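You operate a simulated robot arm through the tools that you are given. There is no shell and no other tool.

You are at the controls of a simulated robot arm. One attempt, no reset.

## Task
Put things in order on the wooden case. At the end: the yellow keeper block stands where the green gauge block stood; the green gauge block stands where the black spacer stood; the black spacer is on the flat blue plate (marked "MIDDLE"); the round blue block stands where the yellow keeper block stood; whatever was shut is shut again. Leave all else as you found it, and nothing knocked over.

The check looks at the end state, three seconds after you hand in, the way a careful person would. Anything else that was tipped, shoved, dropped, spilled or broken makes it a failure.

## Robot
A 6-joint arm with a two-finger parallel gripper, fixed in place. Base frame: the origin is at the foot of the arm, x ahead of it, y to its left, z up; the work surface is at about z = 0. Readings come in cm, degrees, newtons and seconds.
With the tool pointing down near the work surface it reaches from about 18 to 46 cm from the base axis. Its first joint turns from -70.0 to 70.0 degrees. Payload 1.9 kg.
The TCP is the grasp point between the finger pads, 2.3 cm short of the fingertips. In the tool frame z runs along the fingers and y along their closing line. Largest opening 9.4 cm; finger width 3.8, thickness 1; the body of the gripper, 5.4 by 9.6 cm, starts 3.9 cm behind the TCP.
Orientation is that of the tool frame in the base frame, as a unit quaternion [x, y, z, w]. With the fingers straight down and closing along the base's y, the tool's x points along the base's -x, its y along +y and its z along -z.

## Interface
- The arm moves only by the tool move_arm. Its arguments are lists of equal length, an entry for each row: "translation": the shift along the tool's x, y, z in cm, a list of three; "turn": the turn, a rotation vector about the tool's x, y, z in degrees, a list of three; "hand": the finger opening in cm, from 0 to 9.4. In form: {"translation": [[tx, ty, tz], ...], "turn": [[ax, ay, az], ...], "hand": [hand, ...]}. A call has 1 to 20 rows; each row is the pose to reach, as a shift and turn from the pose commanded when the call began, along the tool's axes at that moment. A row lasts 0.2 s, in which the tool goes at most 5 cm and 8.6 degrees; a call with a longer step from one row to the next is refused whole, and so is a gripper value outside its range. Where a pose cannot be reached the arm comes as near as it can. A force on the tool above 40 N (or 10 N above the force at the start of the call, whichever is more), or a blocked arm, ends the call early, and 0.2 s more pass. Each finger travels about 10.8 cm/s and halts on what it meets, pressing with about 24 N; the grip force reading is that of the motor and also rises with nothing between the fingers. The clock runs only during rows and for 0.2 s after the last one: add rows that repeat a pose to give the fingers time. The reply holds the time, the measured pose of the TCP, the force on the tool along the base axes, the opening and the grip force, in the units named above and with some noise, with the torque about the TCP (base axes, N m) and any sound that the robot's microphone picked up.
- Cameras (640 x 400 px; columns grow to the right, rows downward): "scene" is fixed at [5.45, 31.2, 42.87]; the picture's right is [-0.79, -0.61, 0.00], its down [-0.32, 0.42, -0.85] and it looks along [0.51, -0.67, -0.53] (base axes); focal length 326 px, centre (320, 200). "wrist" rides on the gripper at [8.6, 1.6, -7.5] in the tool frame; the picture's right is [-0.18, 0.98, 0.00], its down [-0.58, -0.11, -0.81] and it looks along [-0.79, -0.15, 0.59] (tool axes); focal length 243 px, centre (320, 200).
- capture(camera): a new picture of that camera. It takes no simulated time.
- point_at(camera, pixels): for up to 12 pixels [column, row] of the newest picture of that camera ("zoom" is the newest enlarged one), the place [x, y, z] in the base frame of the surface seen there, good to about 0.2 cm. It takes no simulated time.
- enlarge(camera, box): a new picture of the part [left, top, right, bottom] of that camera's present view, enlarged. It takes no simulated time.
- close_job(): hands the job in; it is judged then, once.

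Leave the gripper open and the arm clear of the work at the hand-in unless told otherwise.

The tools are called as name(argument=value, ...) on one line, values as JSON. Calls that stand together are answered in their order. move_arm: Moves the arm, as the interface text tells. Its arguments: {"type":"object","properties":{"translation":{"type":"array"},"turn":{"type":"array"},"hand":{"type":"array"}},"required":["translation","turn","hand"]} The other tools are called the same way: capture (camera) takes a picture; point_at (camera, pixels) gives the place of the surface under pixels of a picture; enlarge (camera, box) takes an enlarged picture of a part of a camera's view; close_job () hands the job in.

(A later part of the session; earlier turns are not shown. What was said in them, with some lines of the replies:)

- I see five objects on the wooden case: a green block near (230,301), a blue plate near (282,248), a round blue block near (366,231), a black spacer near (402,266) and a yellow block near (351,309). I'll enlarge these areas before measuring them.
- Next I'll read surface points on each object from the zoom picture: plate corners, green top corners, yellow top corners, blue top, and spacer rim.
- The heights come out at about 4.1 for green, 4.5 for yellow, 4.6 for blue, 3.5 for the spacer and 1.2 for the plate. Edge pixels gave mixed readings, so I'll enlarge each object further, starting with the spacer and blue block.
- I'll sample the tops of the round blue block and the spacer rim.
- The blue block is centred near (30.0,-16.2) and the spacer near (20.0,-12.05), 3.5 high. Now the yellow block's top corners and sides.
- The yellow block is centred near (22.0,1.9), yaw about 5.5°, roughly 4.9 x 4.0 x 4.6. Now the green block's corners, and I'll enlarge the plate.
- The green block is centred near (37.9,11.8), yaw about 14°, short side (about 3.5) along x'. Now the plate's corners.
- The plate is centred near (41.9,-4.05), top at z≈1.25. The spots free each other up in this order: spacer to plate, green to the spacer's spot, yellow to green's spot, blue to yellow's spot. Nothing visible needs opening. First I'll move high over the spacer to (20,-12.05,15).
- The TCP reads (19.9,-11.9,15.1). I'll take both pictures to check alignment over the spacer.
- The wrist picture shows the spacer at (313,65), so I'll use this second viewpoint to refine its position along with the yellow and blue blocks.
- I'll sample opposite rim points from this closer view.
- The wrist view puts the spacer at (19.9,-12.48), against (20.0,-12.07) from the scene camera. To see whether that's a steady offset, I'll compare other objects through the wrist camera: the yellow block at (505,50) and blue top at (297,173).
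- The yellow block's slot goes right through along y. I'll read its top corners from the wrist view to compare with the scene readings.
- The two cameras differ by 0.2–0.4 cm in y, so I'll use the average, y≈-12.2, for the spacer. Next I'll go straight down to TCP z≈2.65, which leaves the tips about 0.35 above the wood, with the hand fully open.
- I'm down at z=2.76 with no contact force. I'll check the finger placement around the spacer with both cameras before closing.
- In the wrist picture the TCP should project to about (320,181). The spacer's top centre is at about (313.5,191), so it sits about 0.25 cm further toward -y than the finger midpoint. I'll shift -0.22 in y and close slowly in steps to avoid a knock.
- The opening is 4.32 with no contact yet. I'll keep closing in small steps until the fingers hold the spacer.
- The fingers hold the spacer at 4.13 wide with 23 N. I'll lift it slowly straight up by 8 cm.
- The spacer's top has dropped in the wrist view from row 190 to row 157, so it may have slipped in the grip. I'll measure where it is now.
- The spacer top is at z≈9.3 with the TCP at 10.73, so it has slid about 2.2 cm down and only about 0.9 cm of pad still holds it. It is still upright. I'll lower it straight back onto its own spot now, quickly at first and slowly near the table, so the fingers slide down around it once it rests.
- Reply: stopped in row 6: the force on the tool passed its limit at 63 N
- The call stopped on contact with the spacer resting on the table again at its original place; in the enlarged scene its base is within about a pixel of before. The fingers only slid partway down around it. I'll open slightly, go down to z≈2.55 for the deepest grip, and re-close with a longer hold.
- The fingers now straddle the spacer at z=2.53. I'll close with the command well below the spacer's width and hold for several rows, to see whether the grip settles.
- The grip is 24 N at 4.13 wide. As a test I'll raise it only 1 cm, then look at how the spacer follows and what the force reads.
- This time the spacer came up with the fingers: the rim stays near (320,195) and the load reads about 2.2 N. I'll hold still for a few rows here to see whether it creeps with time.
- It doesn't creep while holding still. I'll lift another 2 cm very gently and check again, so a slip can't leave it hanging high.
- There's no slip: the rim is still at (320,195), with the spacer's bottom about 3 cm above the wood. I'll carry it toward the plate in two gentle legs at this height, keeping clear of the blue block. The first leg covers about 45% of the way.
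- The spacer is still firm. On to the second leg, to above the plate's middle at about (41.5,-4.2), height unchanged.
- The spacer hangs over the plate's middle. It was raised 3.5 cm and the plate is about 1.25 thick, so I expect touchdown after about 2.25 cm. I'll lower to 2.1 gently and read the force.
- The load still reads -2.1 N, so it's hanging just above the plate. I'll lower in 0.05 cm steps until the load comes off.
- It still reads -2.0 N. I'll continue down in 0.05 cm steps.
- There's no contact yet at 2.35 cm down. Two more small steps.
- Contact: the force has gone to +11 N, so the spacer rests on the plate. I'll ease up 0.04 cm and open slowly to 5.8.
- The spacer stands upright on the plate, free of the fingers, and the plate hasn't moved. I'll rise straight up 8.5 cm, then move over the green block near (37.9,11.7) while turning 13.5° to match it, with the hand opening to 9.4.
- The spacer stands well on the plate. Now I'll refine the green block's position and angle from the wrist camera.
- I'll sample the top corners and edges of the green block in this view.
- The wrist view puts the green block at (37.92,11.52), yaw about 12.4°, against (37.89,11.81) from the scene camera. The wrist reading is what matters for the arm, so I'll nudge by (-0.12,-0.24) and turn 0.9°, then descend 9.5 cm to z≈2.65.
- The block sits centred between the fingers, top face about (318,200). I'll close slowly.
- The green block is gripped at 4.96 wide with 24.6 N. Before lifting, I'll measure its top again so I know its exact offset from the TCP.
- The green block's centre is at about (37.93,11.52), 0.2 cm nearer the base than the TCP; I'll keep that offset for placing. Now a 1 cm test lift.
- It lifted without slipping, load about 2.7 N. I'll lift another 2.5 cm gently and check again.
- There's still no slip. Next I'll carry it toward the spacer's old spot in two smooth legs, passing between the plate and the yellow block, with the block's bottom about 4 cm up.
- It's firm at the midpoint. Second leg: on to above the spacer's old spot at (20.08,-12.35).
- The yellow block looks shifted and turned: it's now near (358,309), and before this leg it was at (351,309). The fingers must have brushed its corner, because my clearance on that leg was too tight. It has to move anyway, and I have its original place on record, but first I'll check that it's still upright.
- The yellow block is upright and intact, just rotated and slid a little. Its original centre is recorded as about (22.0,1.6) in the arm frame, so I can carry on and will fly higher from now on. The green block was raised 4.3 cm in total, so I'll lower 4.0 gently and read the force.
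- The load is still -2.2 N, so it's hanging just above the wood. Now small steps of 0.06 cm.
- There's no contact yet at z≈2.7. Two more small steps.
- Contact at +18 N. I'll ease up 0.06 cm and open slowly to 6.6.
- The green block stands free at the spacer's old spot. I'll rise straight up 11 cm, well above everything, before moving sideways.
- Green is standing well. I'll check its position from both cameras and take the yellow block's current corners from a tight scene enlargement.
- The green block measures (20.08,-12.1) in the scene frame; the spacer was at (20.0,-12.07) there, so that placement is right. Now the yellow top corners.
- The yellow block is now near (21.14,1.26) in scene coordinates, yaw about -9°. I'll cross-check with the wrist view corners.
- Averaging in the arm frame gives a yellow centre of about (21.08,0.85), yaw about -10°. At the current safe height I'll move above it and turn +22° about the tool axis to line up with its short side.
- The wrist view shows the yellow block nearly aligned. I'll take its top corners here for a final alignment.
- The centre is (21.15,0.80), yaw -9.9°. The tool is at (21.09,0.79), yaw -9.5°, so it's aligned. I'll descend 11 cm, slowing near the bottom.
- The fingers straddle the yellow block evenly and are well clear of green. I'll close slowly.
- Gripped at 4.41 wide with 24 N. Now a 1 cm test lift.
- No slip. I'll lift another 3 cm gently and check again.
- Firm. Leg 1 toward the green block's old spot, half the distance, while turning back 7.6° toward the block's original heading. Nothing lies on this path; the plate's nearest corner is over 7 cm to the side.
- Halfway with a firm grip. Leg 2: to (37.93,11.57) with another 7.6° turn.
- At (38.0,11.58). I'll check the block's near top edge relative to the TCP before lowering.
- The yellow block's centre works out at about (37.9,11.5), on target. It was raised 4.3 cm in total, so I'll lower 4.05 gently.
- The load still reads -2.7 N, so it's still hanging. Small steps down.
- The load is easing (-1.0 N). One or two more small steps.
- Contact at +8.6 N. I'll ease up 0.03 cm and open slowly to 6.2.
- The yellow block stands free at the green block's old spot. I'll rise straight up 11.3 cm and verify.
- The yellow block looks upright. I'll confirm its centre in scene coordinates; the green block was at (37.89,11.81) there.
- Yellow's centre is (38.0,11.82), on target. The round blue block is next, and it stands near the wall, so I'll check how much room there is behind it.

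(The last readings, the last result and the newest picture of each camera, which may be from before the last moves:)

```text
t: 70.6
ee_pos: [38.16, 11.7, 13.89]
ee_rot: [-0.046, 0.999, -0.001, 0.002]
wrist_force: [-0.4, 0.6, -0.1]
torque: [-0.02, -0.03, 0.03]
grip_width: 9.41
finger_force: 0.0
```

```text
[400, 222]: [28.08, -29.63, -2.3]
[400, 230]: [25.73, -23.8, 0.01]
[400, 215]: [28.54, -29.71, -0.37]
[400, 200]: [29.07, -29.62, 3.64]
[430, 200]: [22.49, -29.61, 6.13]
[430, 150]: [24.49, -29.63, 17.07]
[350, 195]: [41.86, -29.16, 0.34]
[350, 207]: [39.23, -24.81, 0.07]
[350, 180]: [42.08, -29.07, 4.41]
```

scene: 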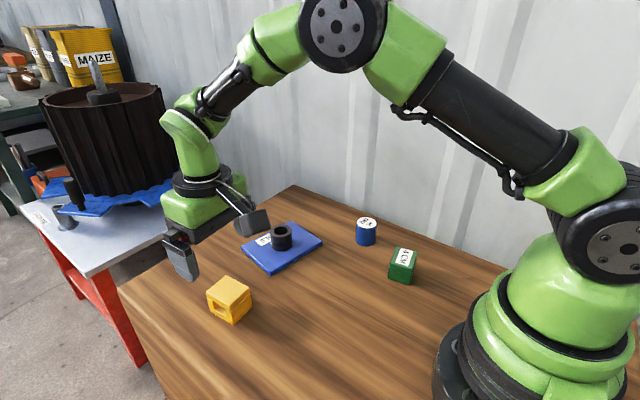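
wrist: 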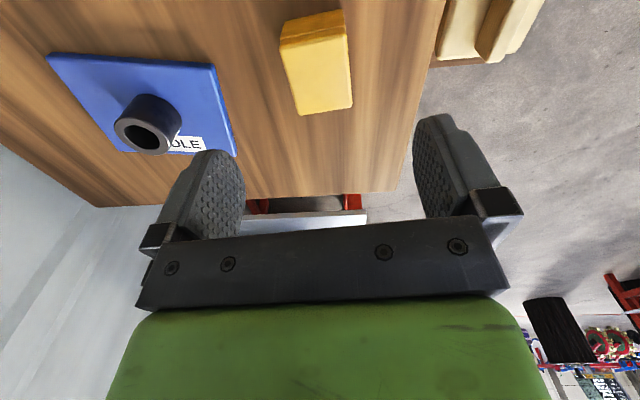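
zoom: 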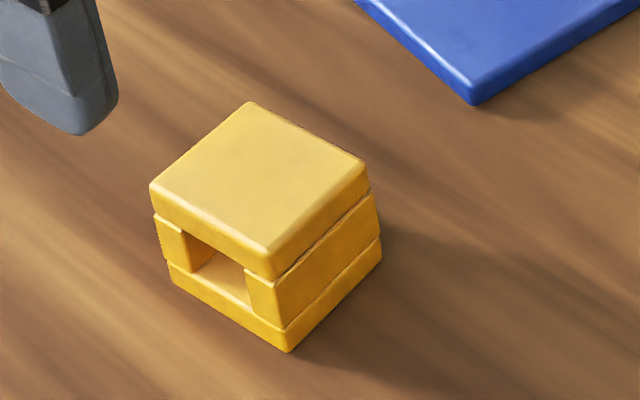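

The wall is at y≈-29.6 and the fingers will reach only about y=-22, so there's room. I'll move above the blue block at (30.0,-16.4), turning back to zero yaw, at z≈13.9.

move_arm(translation=[[0.6, -1.5, 0], [1.8, -4.5, 0], [3.1, -7.8, 0], [4.4, -11.1, 0], [5.7, -14.4, 0], [7.0, -17.7, 0], [8.3, -21.0, 0], [9.5, -24.2, 0], [10.4, -26.4, 0], [10.67, -27.11, 0], [10.67, -27.11, 0]], turn=[[0, 0, 0.3], [0, 0, 0.9], [0, 0, 1.6], [0, 0, 2.3], [0, 0, 3.0], [0, 0, 3.7], [0, 0, 4.4], [0, 0, 5.0], [0, 0, 5.4], [0, 0, 5.45], [0, 0, 5.45]], hand=[9.4, 9.4, 9.4, 9.4, 9.4, 9.4, 9.4, 9.4, 9.4, 9.4, 9.4])

capture(camera="wrist")

capture(camera="scene")

```text
t: 73.0
ee_pos: [29.98, -16.53, 13.8]
ee_rot: [0.001, 1.0, -0.001, 0.002]
wrist_force: [0.1, 0.0, 0.4]
torque: [0.04, -0.02, -0.02]
grip_width: 9.39
finger_force: 0.1
```

```text
taken
```

wrist: 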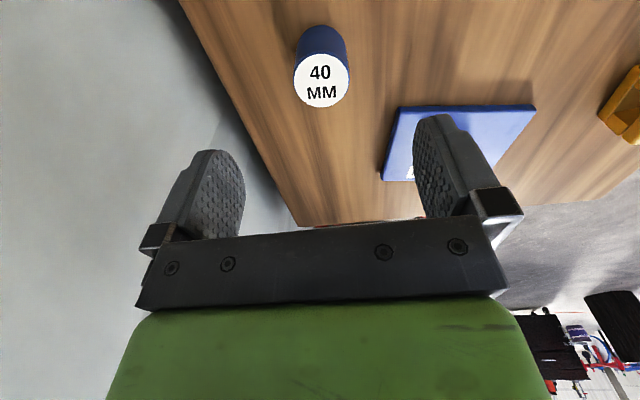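

```text
taken
```

scene: 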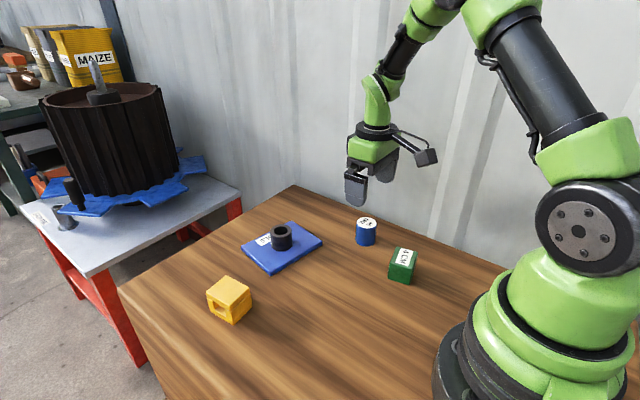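

The blue block's top is at (321,81) in the wrist view. I'll sample it for the exact centre.

point_at(camera="wrist", pixels=[[321, 81], [297, 81], [346, 81], [321, 58], [321, 104], [304, 64], [338, 98], [338, 64], [304, 98]])

```text
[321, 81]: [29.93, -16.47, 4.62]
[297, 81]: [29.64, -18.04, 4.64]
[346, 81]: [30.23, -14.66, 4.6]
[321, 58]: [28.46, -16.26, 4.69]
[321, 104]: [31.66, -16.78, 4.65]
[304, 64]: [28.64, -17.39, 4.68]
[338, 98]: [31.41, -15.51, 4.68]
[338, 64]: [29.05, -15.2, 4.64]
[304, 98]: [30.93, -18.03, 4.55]
```

The centre (30.0,-16.48) matches the TCP. I'll descend 11.2 cm to z≈2.65.

move_arm(translation=[[0, 0, 1.5], [0, 0, 3.5], [0, 0, 5.5], [0, 0, 7.3], [0, 0, 8.8], [0, 0, 9.8], [0, 0, 10.5], [0, 0, 11.0], [0, 0, 11.2], [0, 0, 11.2]], turn=[[0, 0, 0], [0, 0, 0], [0, 0, 0], [0, 0, 0], [0, 0, 0], [0, 0, 0], [0, 0, 0], [0, 0, 0], [0, 0, 0], [0, 0, 0]], hand=[9.4, 9.4, 9.4, 9.4, 9.4, 9.4, 9.4, 9.4, 9.4, 9.4])

capture(camera="wrist")

```text
t: 75.2
ee_pos: [29.84, -16.35, 2.72]
ee_rot: [0.0, 1.0, -0.001, 0.002]
wrist_force: [-0.2, 0.7, 1.0]
torque: [0.0, 0.0, 0.0]
grip_width: 9.39
finger_force: 0.0
```

```text
taken
```

wrist: 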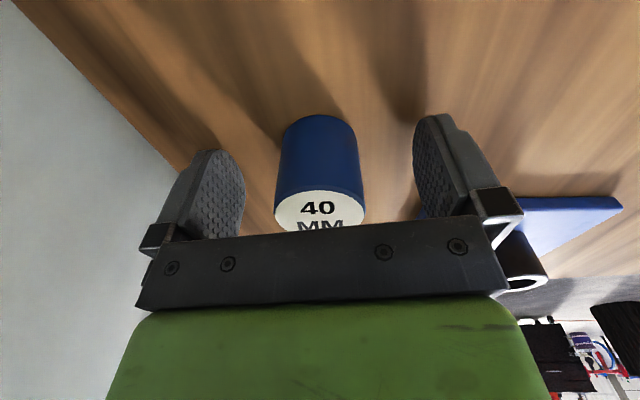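

The blue block is centred between the fingers. I'll close slowly.

move_arm(translation=[[0, 0, 0], [0, 0, 0], [0, 0, 0], [0, 0, 0], [0, 0, 0], [0, 0, 0], [0, 0, 0], [0, 0, 0], [0, 0, 0], [0, 0, 0], [0, 0, 0], [0, 0, 0]], turn=[[0, 0, 0], [0, 0, 0], [0, 0, 0], [0, 0, 0], [0, 0, 0], [0, 0, 0], [0, 0, 0], [0, 0, 0], [0, 0, 0], [0, 0, 0], [0, 0, 0], [0, 0, 0]], hand=[8.0, 6.6, 5.4, 4.7, 4.4, 4.2, 4.0, 3.8, 3.6, 3.4, 2.6, 1.8])

capture(camera="wrist")

```text
t: 77.8
ee_pos: [29.91, -16.55, 2.89]
ee_rot: [0.0, 1.0, -0.002, 0.002]
wrist_force: [-0.6, 0.3, 0.5]
torque: [0.02, 0.0, -0.01]
grip_width: 3.89
finger_force: 23.9
```

```text
taken
```

wrist: 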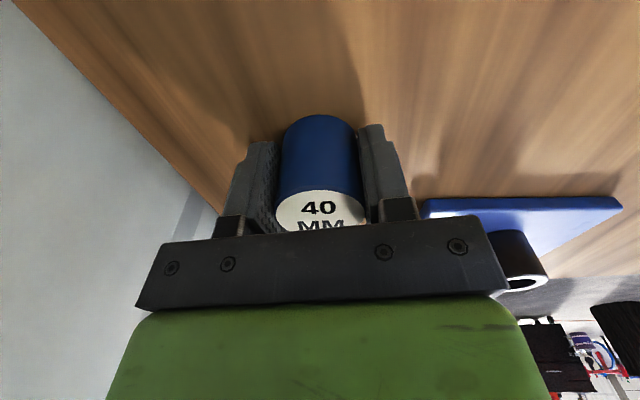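

Gripped at 3.89 wide with 24 N. Now a 1 cm test lift.

move_arm(translation=[[0, 0, -0.2], [0, 0, -0.5], [0, 0, -0.8], [0, 0, -1.0], [0, 0, -1.0]], turn=[[0, 0, 0], [0, 0, 0], [0, 0, 0], [0, 0, 0], [0, 0, 0]], hand=[0, 0, 0, 0, 0])

capture(camera="wrist")

```text
t: 79.0
ee_pos: [29.92, -16.36, 3.8]
ee_rot: [0.001, 1.0, 0.0, 0.002]
wrist_force: [1.8, -0.5, 0.3]
torque: [0.0, 0.01, 0.01]
grip_width: 3.9
finger_force: 24.0
```

```text
taken
```

wrist: 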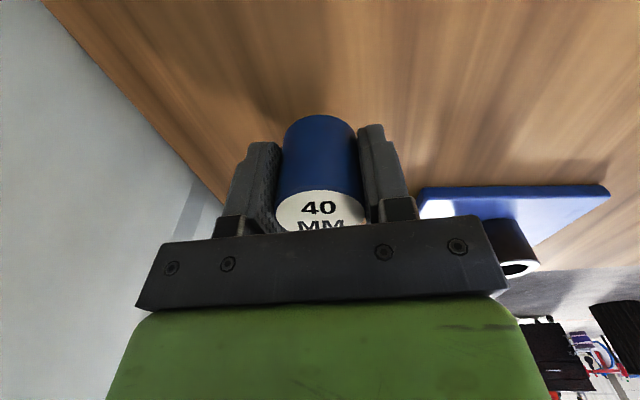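

The blue block follows the fingers (label still at (320,207)); it's light. I'll lift 2.5 cm more and check.

move_arm(translation=[[0, 0, -0.2], [0, 0, -0.5], [0, 0, -0.9], [0, 0, -1.4], [0, 0, -1.9], [0, 0, -2.3], [0, 0, -2.5], [0, 0, -2.5]], turn=[[0, 0, 0], [0, 0, 0], [0, 0, 0], [0, 0, 0], [0, 0, 0], [0, 0, 0], [0, 0, 0], [0, 0, 0]], hand=[0, 0, 0, 0, 0, 0, 0, 0])

capture(camera="wrist")

capture(camera="scene")

```text
t: 80.8
ee_pos: [29.95, -16.53, 6.19]
ee_rot: [0.002, 1.0, -0.001, 0.002]
wrist_force: [-0.4, 0.1, -0.7]
torque: [0.02, 0.0, -0.02]
grip_width: 3.89
finger_force: 24.0
```

```text
taken
```

wrist: 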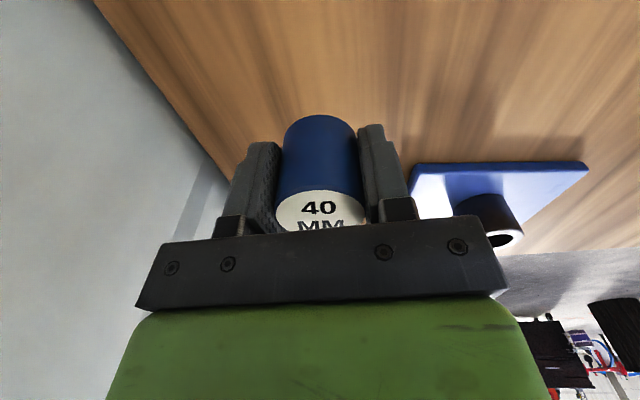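

```text
taken
```

scene: 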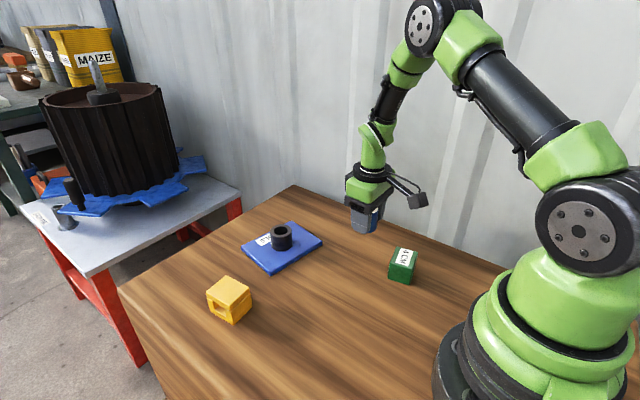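

Firm. I'll lift 3 cm more, then slide along +y by 12 cm at constant x to stay well away from the green block.

move_arm(translation=[[0, 0, -0.3], [0, 0, -0.9], [0, 0, -1.7], [0, 0, -2.4], [0, 0.2, -2.8], [0, 0.8, -3.0], [0, 2.0, -3.0], [0, 3.6, -3.0], [0, 5.4, -3.0], [0, 7.2, -3.0], [0, 9.0, -3.0], [0, 10.4, -3.0], [0, 11.4, -3.0], [0, 11.9, -3.0], [0, 12.0, -3.0]], turn=[[0, 0, 0], [0, 0, 0], [0, 0, 0], [0, 0, 0], [0, 0, 0], [0, 0, 0], [0, 0, 0], [0, 0, 0], [0, 0, 0], [0, 0, 0], [0, 0, 0], [0, 0, 0], [0, 0, 0], [0, 0, 0], [0, 0, 0]], hand=[0, 0, 0, 0, 0, 0, 0, 0, 0, 0, 0, 0, 0, 0, 0])

capture(camera="wrist")

capture(camera="scene")

```text
t: 84.0
ee_pos: [29.9, -4.49, 9.28]
ee_rot: [0.001, 1.0, -0.001, 0.002]
wrist_force: [-0.4, -1.3, -0.1]
torque: [0.01, 0.0, 0.0]
grip_width: 3.89
finger_force: 23.6
```

```text
taken
```

wrist: 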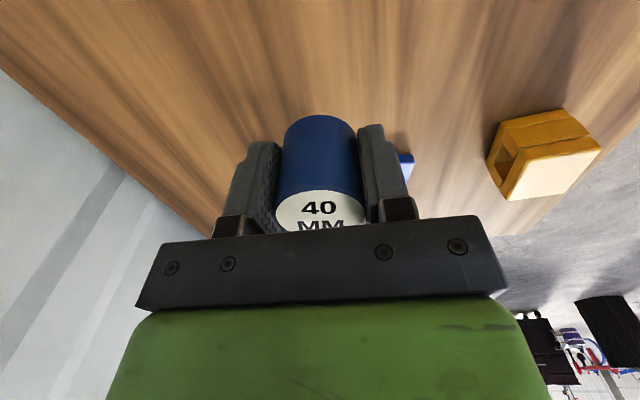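

```text
taken
```

scene: 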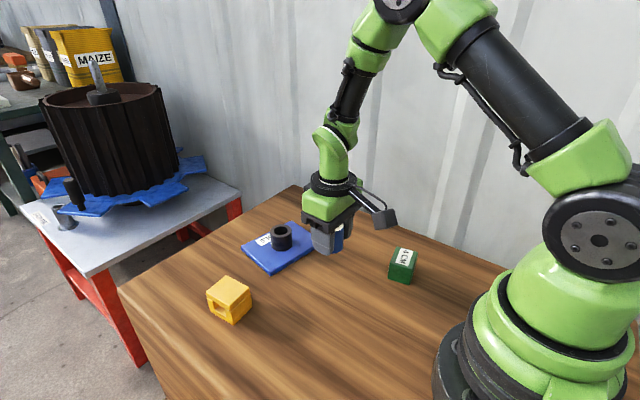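

All good. Now over to above the yellow block's original spot, (21.87,1.6).

move_arm(translation=[[0.25, 0.19, 0], [0.85, 0.64, 0], [1.8, 1.35, 0], [3.0, 2.25, 0], [4.2, 3.15, 0], [5.4, 4.05, 0], [6.5, 4.87, 0], [7.3, 5.47, 0], [7.85, 5.88, 0], [8.08, 6.05, 0], [8.08, 6.05, 0]], turn=[[0, 0, 0], [0, 0, 0], [0, 0, 0], [0, 0, 0], [0, 0, 0], [0, 0, 0], [0, 0, 0], [0, 0, 0], [0, 0, 0], [0, 0, 0], [0, 0, 0]], hand=[0, 0, 0, 0, 0, 0, 0, 0, 0, 0, 0])

capture(camera="wrist")

capture(camera="scene")

```text
t: 86.4
ee_pos: [21.82, 1.63, 9.27]
ee_rot: [0.0, 1.0, -0.002, 0.002]
wrist_force: [-0.3, -0.6, -0.9]
torque: [0.04, 0.03, -0.02]
grip_width: 3.87
finger_force: 24.1
```

```text
taken
```

wrist: 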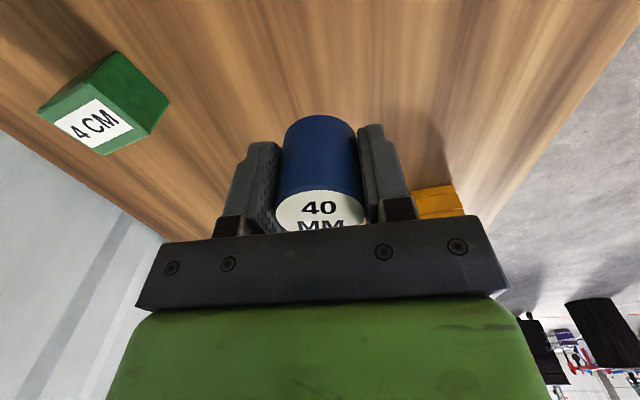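

```text
taken
```

scene: 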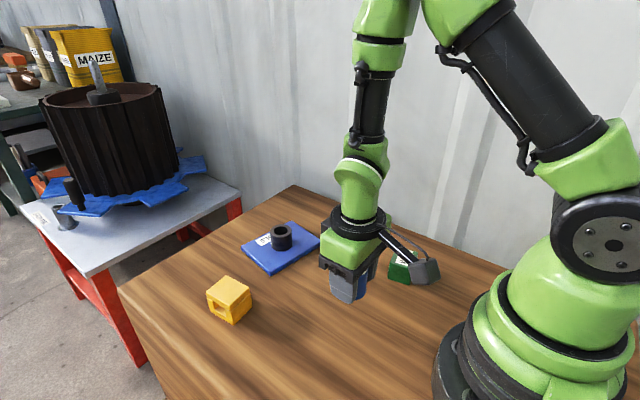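

I'm over the spot. The block was raised 6.5 cm in total, so I'll lower 6.2 gently.

move_arm(translation=[[0, 0, 0.4], [0, 0, 1.2], [0, 0, 2.2], [0, 0, 3.2], [0, 0, 4.2], [0, 0, 5.0], [0, 0, 5.6], [0, 0, 6.0], [0, 0, 6.2], [0, 0, 6.2]], turn=[[0, 0, 0], [0, 0, 0], [0, 0, 0], [0, 0, 0], [0, 0, 0], [0, 0, 0], [0, 0, 0], [0, 0, 0], [0, 0, 0], [0, 0, 0]], hand=[0, 0, 0, 0, 0, 0, 0, 0, 0, 0])

```text
t: 88.6
ee_pos: [21.8, 1.63, 3.03]
ee_rot: [0.001, 1.0, -0.002, 0.002]
wrist_force: [-0.2, -0.3, -0.7]
torque: [0.01, -0.01, 0.0]
grip_width: 3.88
finger_force: 24.0
```

No contact yet at z≈3.0. Small steps down now.

move_arm(translation=[[0, 0, 0.06], [0, 0, 0.12], [0, 0, 0.18], [0, 0, 0.24], [0, 0, 0.24]], turn=[[0, 0, 0], [0, 0, 0], [0, 0, 0], [0, 0, 0], [0, 0, 0]], hand=[0, 0, 0, 0, 0])

```text
t: 89.8
ee_pos: [21.94, 1.57, 2.68]
ee_rot: [0.001, 1.0, -0.001, 0.002]
wrist_force: [-0.3, -0.2, 0.8]
torque: [0.05, -0.03, 0.01]
grip_width: 3.88
finger_force: 23.8
```

It's at about zero load (+0.8 N). One more 0.05 cm step to seat it.

move_arm(translation=[[0, 0, 0.05], [0, 0, 0.05]], turn=[[0, 0, 0], [0, 0, 0]], hand=[0, 0])

```text
t: 90.4
ee_pos: [21.95, 1.56, 2.73]
ee_rot: [0.0, 1.0, -0.001, 0.002]
wrist_force: [-0.7, -0.6, 2.1]
torque: [0.04, 0.01, 0.0]
grip_width: 3.88
finger_force: 24.1
```

It reads +2.1 N, so contact is starting. One more small step to be sure it's seated.

move_arm(translation=[[0, 0, 0.04], [0, 0, 0.04]], turn=[[0, 0, 0], [0, 0, 0]], hand=[0, 0])

```text
t: 91.0
ee_pos: [21.98, 1.65, 2.78]
ee_rot: [0.001, 1.0, -0.001, 0.002]
wrist_force: [0.7, -3.2, 13.3]
torque: [-0.1, 0.05, 0.02]
grip_width: 3.88
finger_force: 23.8
```

Seated at +13 N. I'll ease up 0.05 cm and open slowly to 5.6.

move_arm(translation=[[0, 0, -0.05], [0, 0, -0.05], [0, 0, -0.05], [0, 0, -0.05], [0, 0, -0.05], [0, 0, -0.05]], turn=[[0, 0, 0], [0, 0, 0], [0, 0, 0], [0, 0, 0], [0, 0, 0], [0, 0, 0]], hand=[3.85, 4.0, 4.3, 4.7, 5.1, 5.6])

capture(camera="wrist")

capture(camera="scene")

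```text
t: 92.4
ee_pos: [21.91, 1.7, 2.62]
ee_rot: [0.001, 1.0, -0.001, 0.002]
wrist_force: [-0.1, 0.1, 0.2]
torque: [-0.01, 0.0, 0.01]
grip_width: 5.61
finger_force: 0.1
```

```text
taken
```

wrist: 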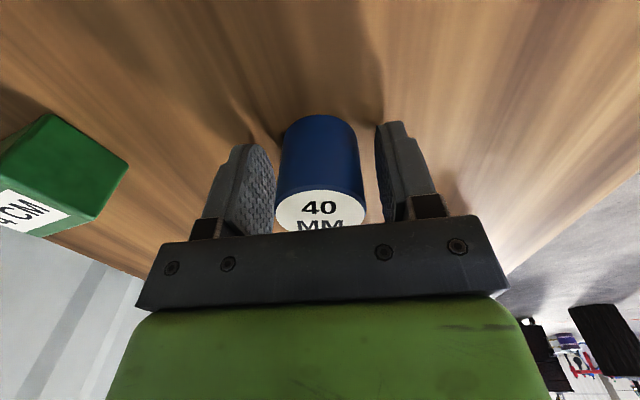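

```text
taken
```

scene: 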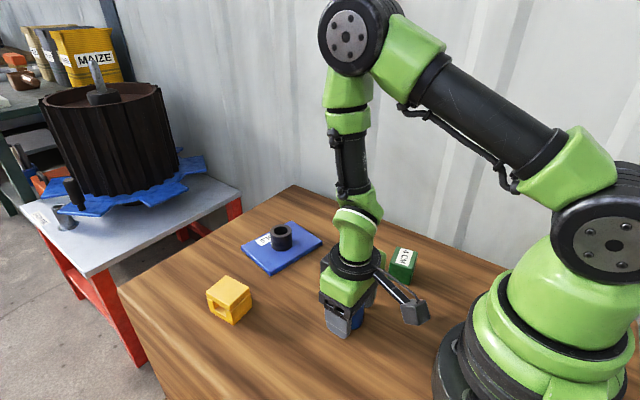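

Released and standing. I'll rise straight up 12 cm, then return near the start pose, high and clear of the work, with the hand open.

move_arm(translation=[[0, 0, -0.5], [0, 0, -2.0], [0, 0, -4.0], [0, 0, -6.5], [0, 0, -9.0], [0, 0, -12.0], [-2, 0.8, -14.0], [-4.5, 1.7, -16.5], [-7, 2.7, -19.0], [-9.5, 3.6, -21.5], [-12, 4.5, -24.0], [-12.5, 4.75, -24.4], [-12.5, 4.75, -24.4]], turn=[[0, 0, 0], [0, 0, 0], [0, 0, 0], [0, 0, 0], [0, 0, 0], [0, 0, 0], [0, 0, 0], [0, 0, 0], [0, 0, 0], [0, 0, 0], [0, 0, 0], [0, 0, 0], [0, 0, 0]], hand=[5.6, 5.6, 5.6, 5.6, 5.6, 7, 8, 9.4, 9.4, 9.4, 9.4, 9.4, 9.4])

capture(camera="scene")

enlarge(camera="scene", box=[190, 190, 430, 340])

capture(camera="wrist")

```text
t: 95.2
ee_pos: [34.31, 6.18, 27.16]
ee_rot: [0.001, 1.0, -0.001, 0.001]
wrist_force: [-0.4, -0.2, 0.0]
torque: [-0.01, 0.03, 0.0]
grip_width: 9.36
finger_force: 0.0
```

```text
taken
```

scene: 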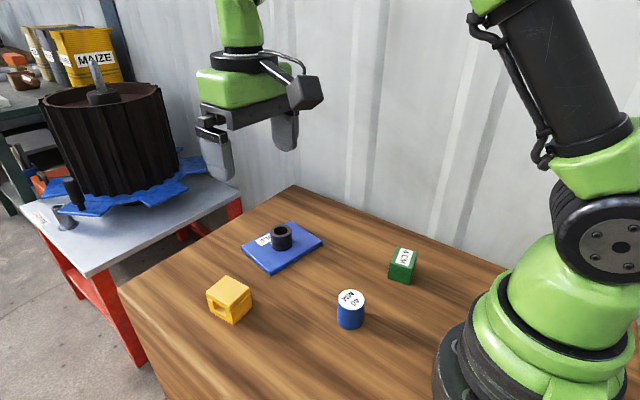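

```text
2.67 times, centred on (310, 265) of scene
```

zoom: 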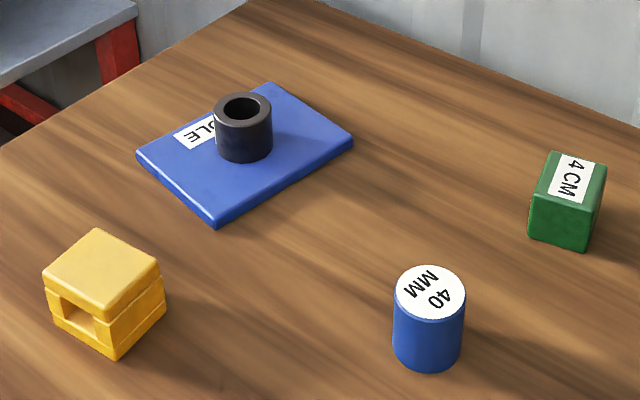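

```text
taken
```

wrist: 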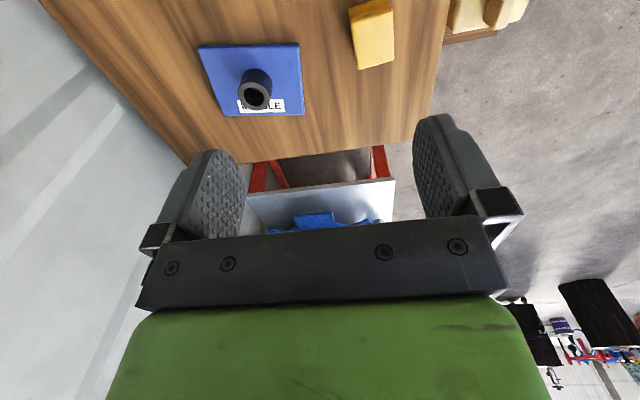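

The plate's corners are at the same pixels as at the start: (137,153), (215,228), (353,142), (270,83). I'll check the final positions of the blue block and spacer against my targets.

point_at(camera="zoom", pixels=[[430, 293], [397, 293], [463, 293], [430, 268], [430, 319], [217, 110], [270, 110], [243, 95], [243, 127]])

```text
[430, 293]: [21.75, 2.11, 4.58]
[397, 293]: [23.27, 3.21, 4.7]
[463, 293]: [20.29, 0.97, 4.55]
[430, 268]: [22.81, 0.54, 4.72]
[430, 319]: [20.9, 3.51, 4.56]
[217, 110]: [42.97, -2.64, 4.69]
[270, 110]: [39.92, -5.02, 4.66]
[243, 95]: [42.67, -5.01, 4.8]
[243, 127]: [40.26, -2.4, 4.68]
```

Final state, in scene coordinates:

| Object | Now at | Target |
|---|---|---|
| Round blue block | (21.8,2.07) | (22.0,1.9), yellow's original spot |
| Green block | (20.08,-12.1) | (20.0,-12.07), the spacer's original spot |
| Yellow block | (38.0,11.82) | (37.89,11.81), green's original spot |
| Black spacer | (41.45,-3.8) | near the plate's middle |

Everything stands upright and the plate hasn't moved. Nothing was opened, so nothing needs shutting. The gripper is open and the arm is back near its start pose, so I'm handing in.

close_job()

```text
The job is handed in.
```

The job is handed in. All four objects are where you asked, standing upright, and the blue plate hasn't moved.

- **Yellow keeper block:** on the green block's old spot, about 0.1 cm off.
- **Green gauge block:** on the black spacer's old spot, about 0.1 cm off.
- **Black spacer:** on the blue plate, about 0.5 cm from its middle and partly over the "MIDDLE" label.
- **Round blue block:** on the yellow block's old spot, about 0.3 cm off.

Those distances come from the scene camera, which is good to about 0.2 cm.

Two things went wrong on the way, and neither changed the end state:

- **Spacer slip:** on the first lift the spacer slid about 2 cm down in the grip. I set it back on its own spot and gripped it again lower. That set-down touched the table at 63 N, over the arm's force limit.
- **Yellow block nudged:** while I carried the green block past, the yellow block was pushed about 1 cm and turned about 15°. The fingers most likely brushed it. It stayed upright, and I placed the blue block using the position I had recorded before the nudge.

I opened nothing, so there was nothing to shut again. The gripper is open and the arm is back near its start position, clear of the case.
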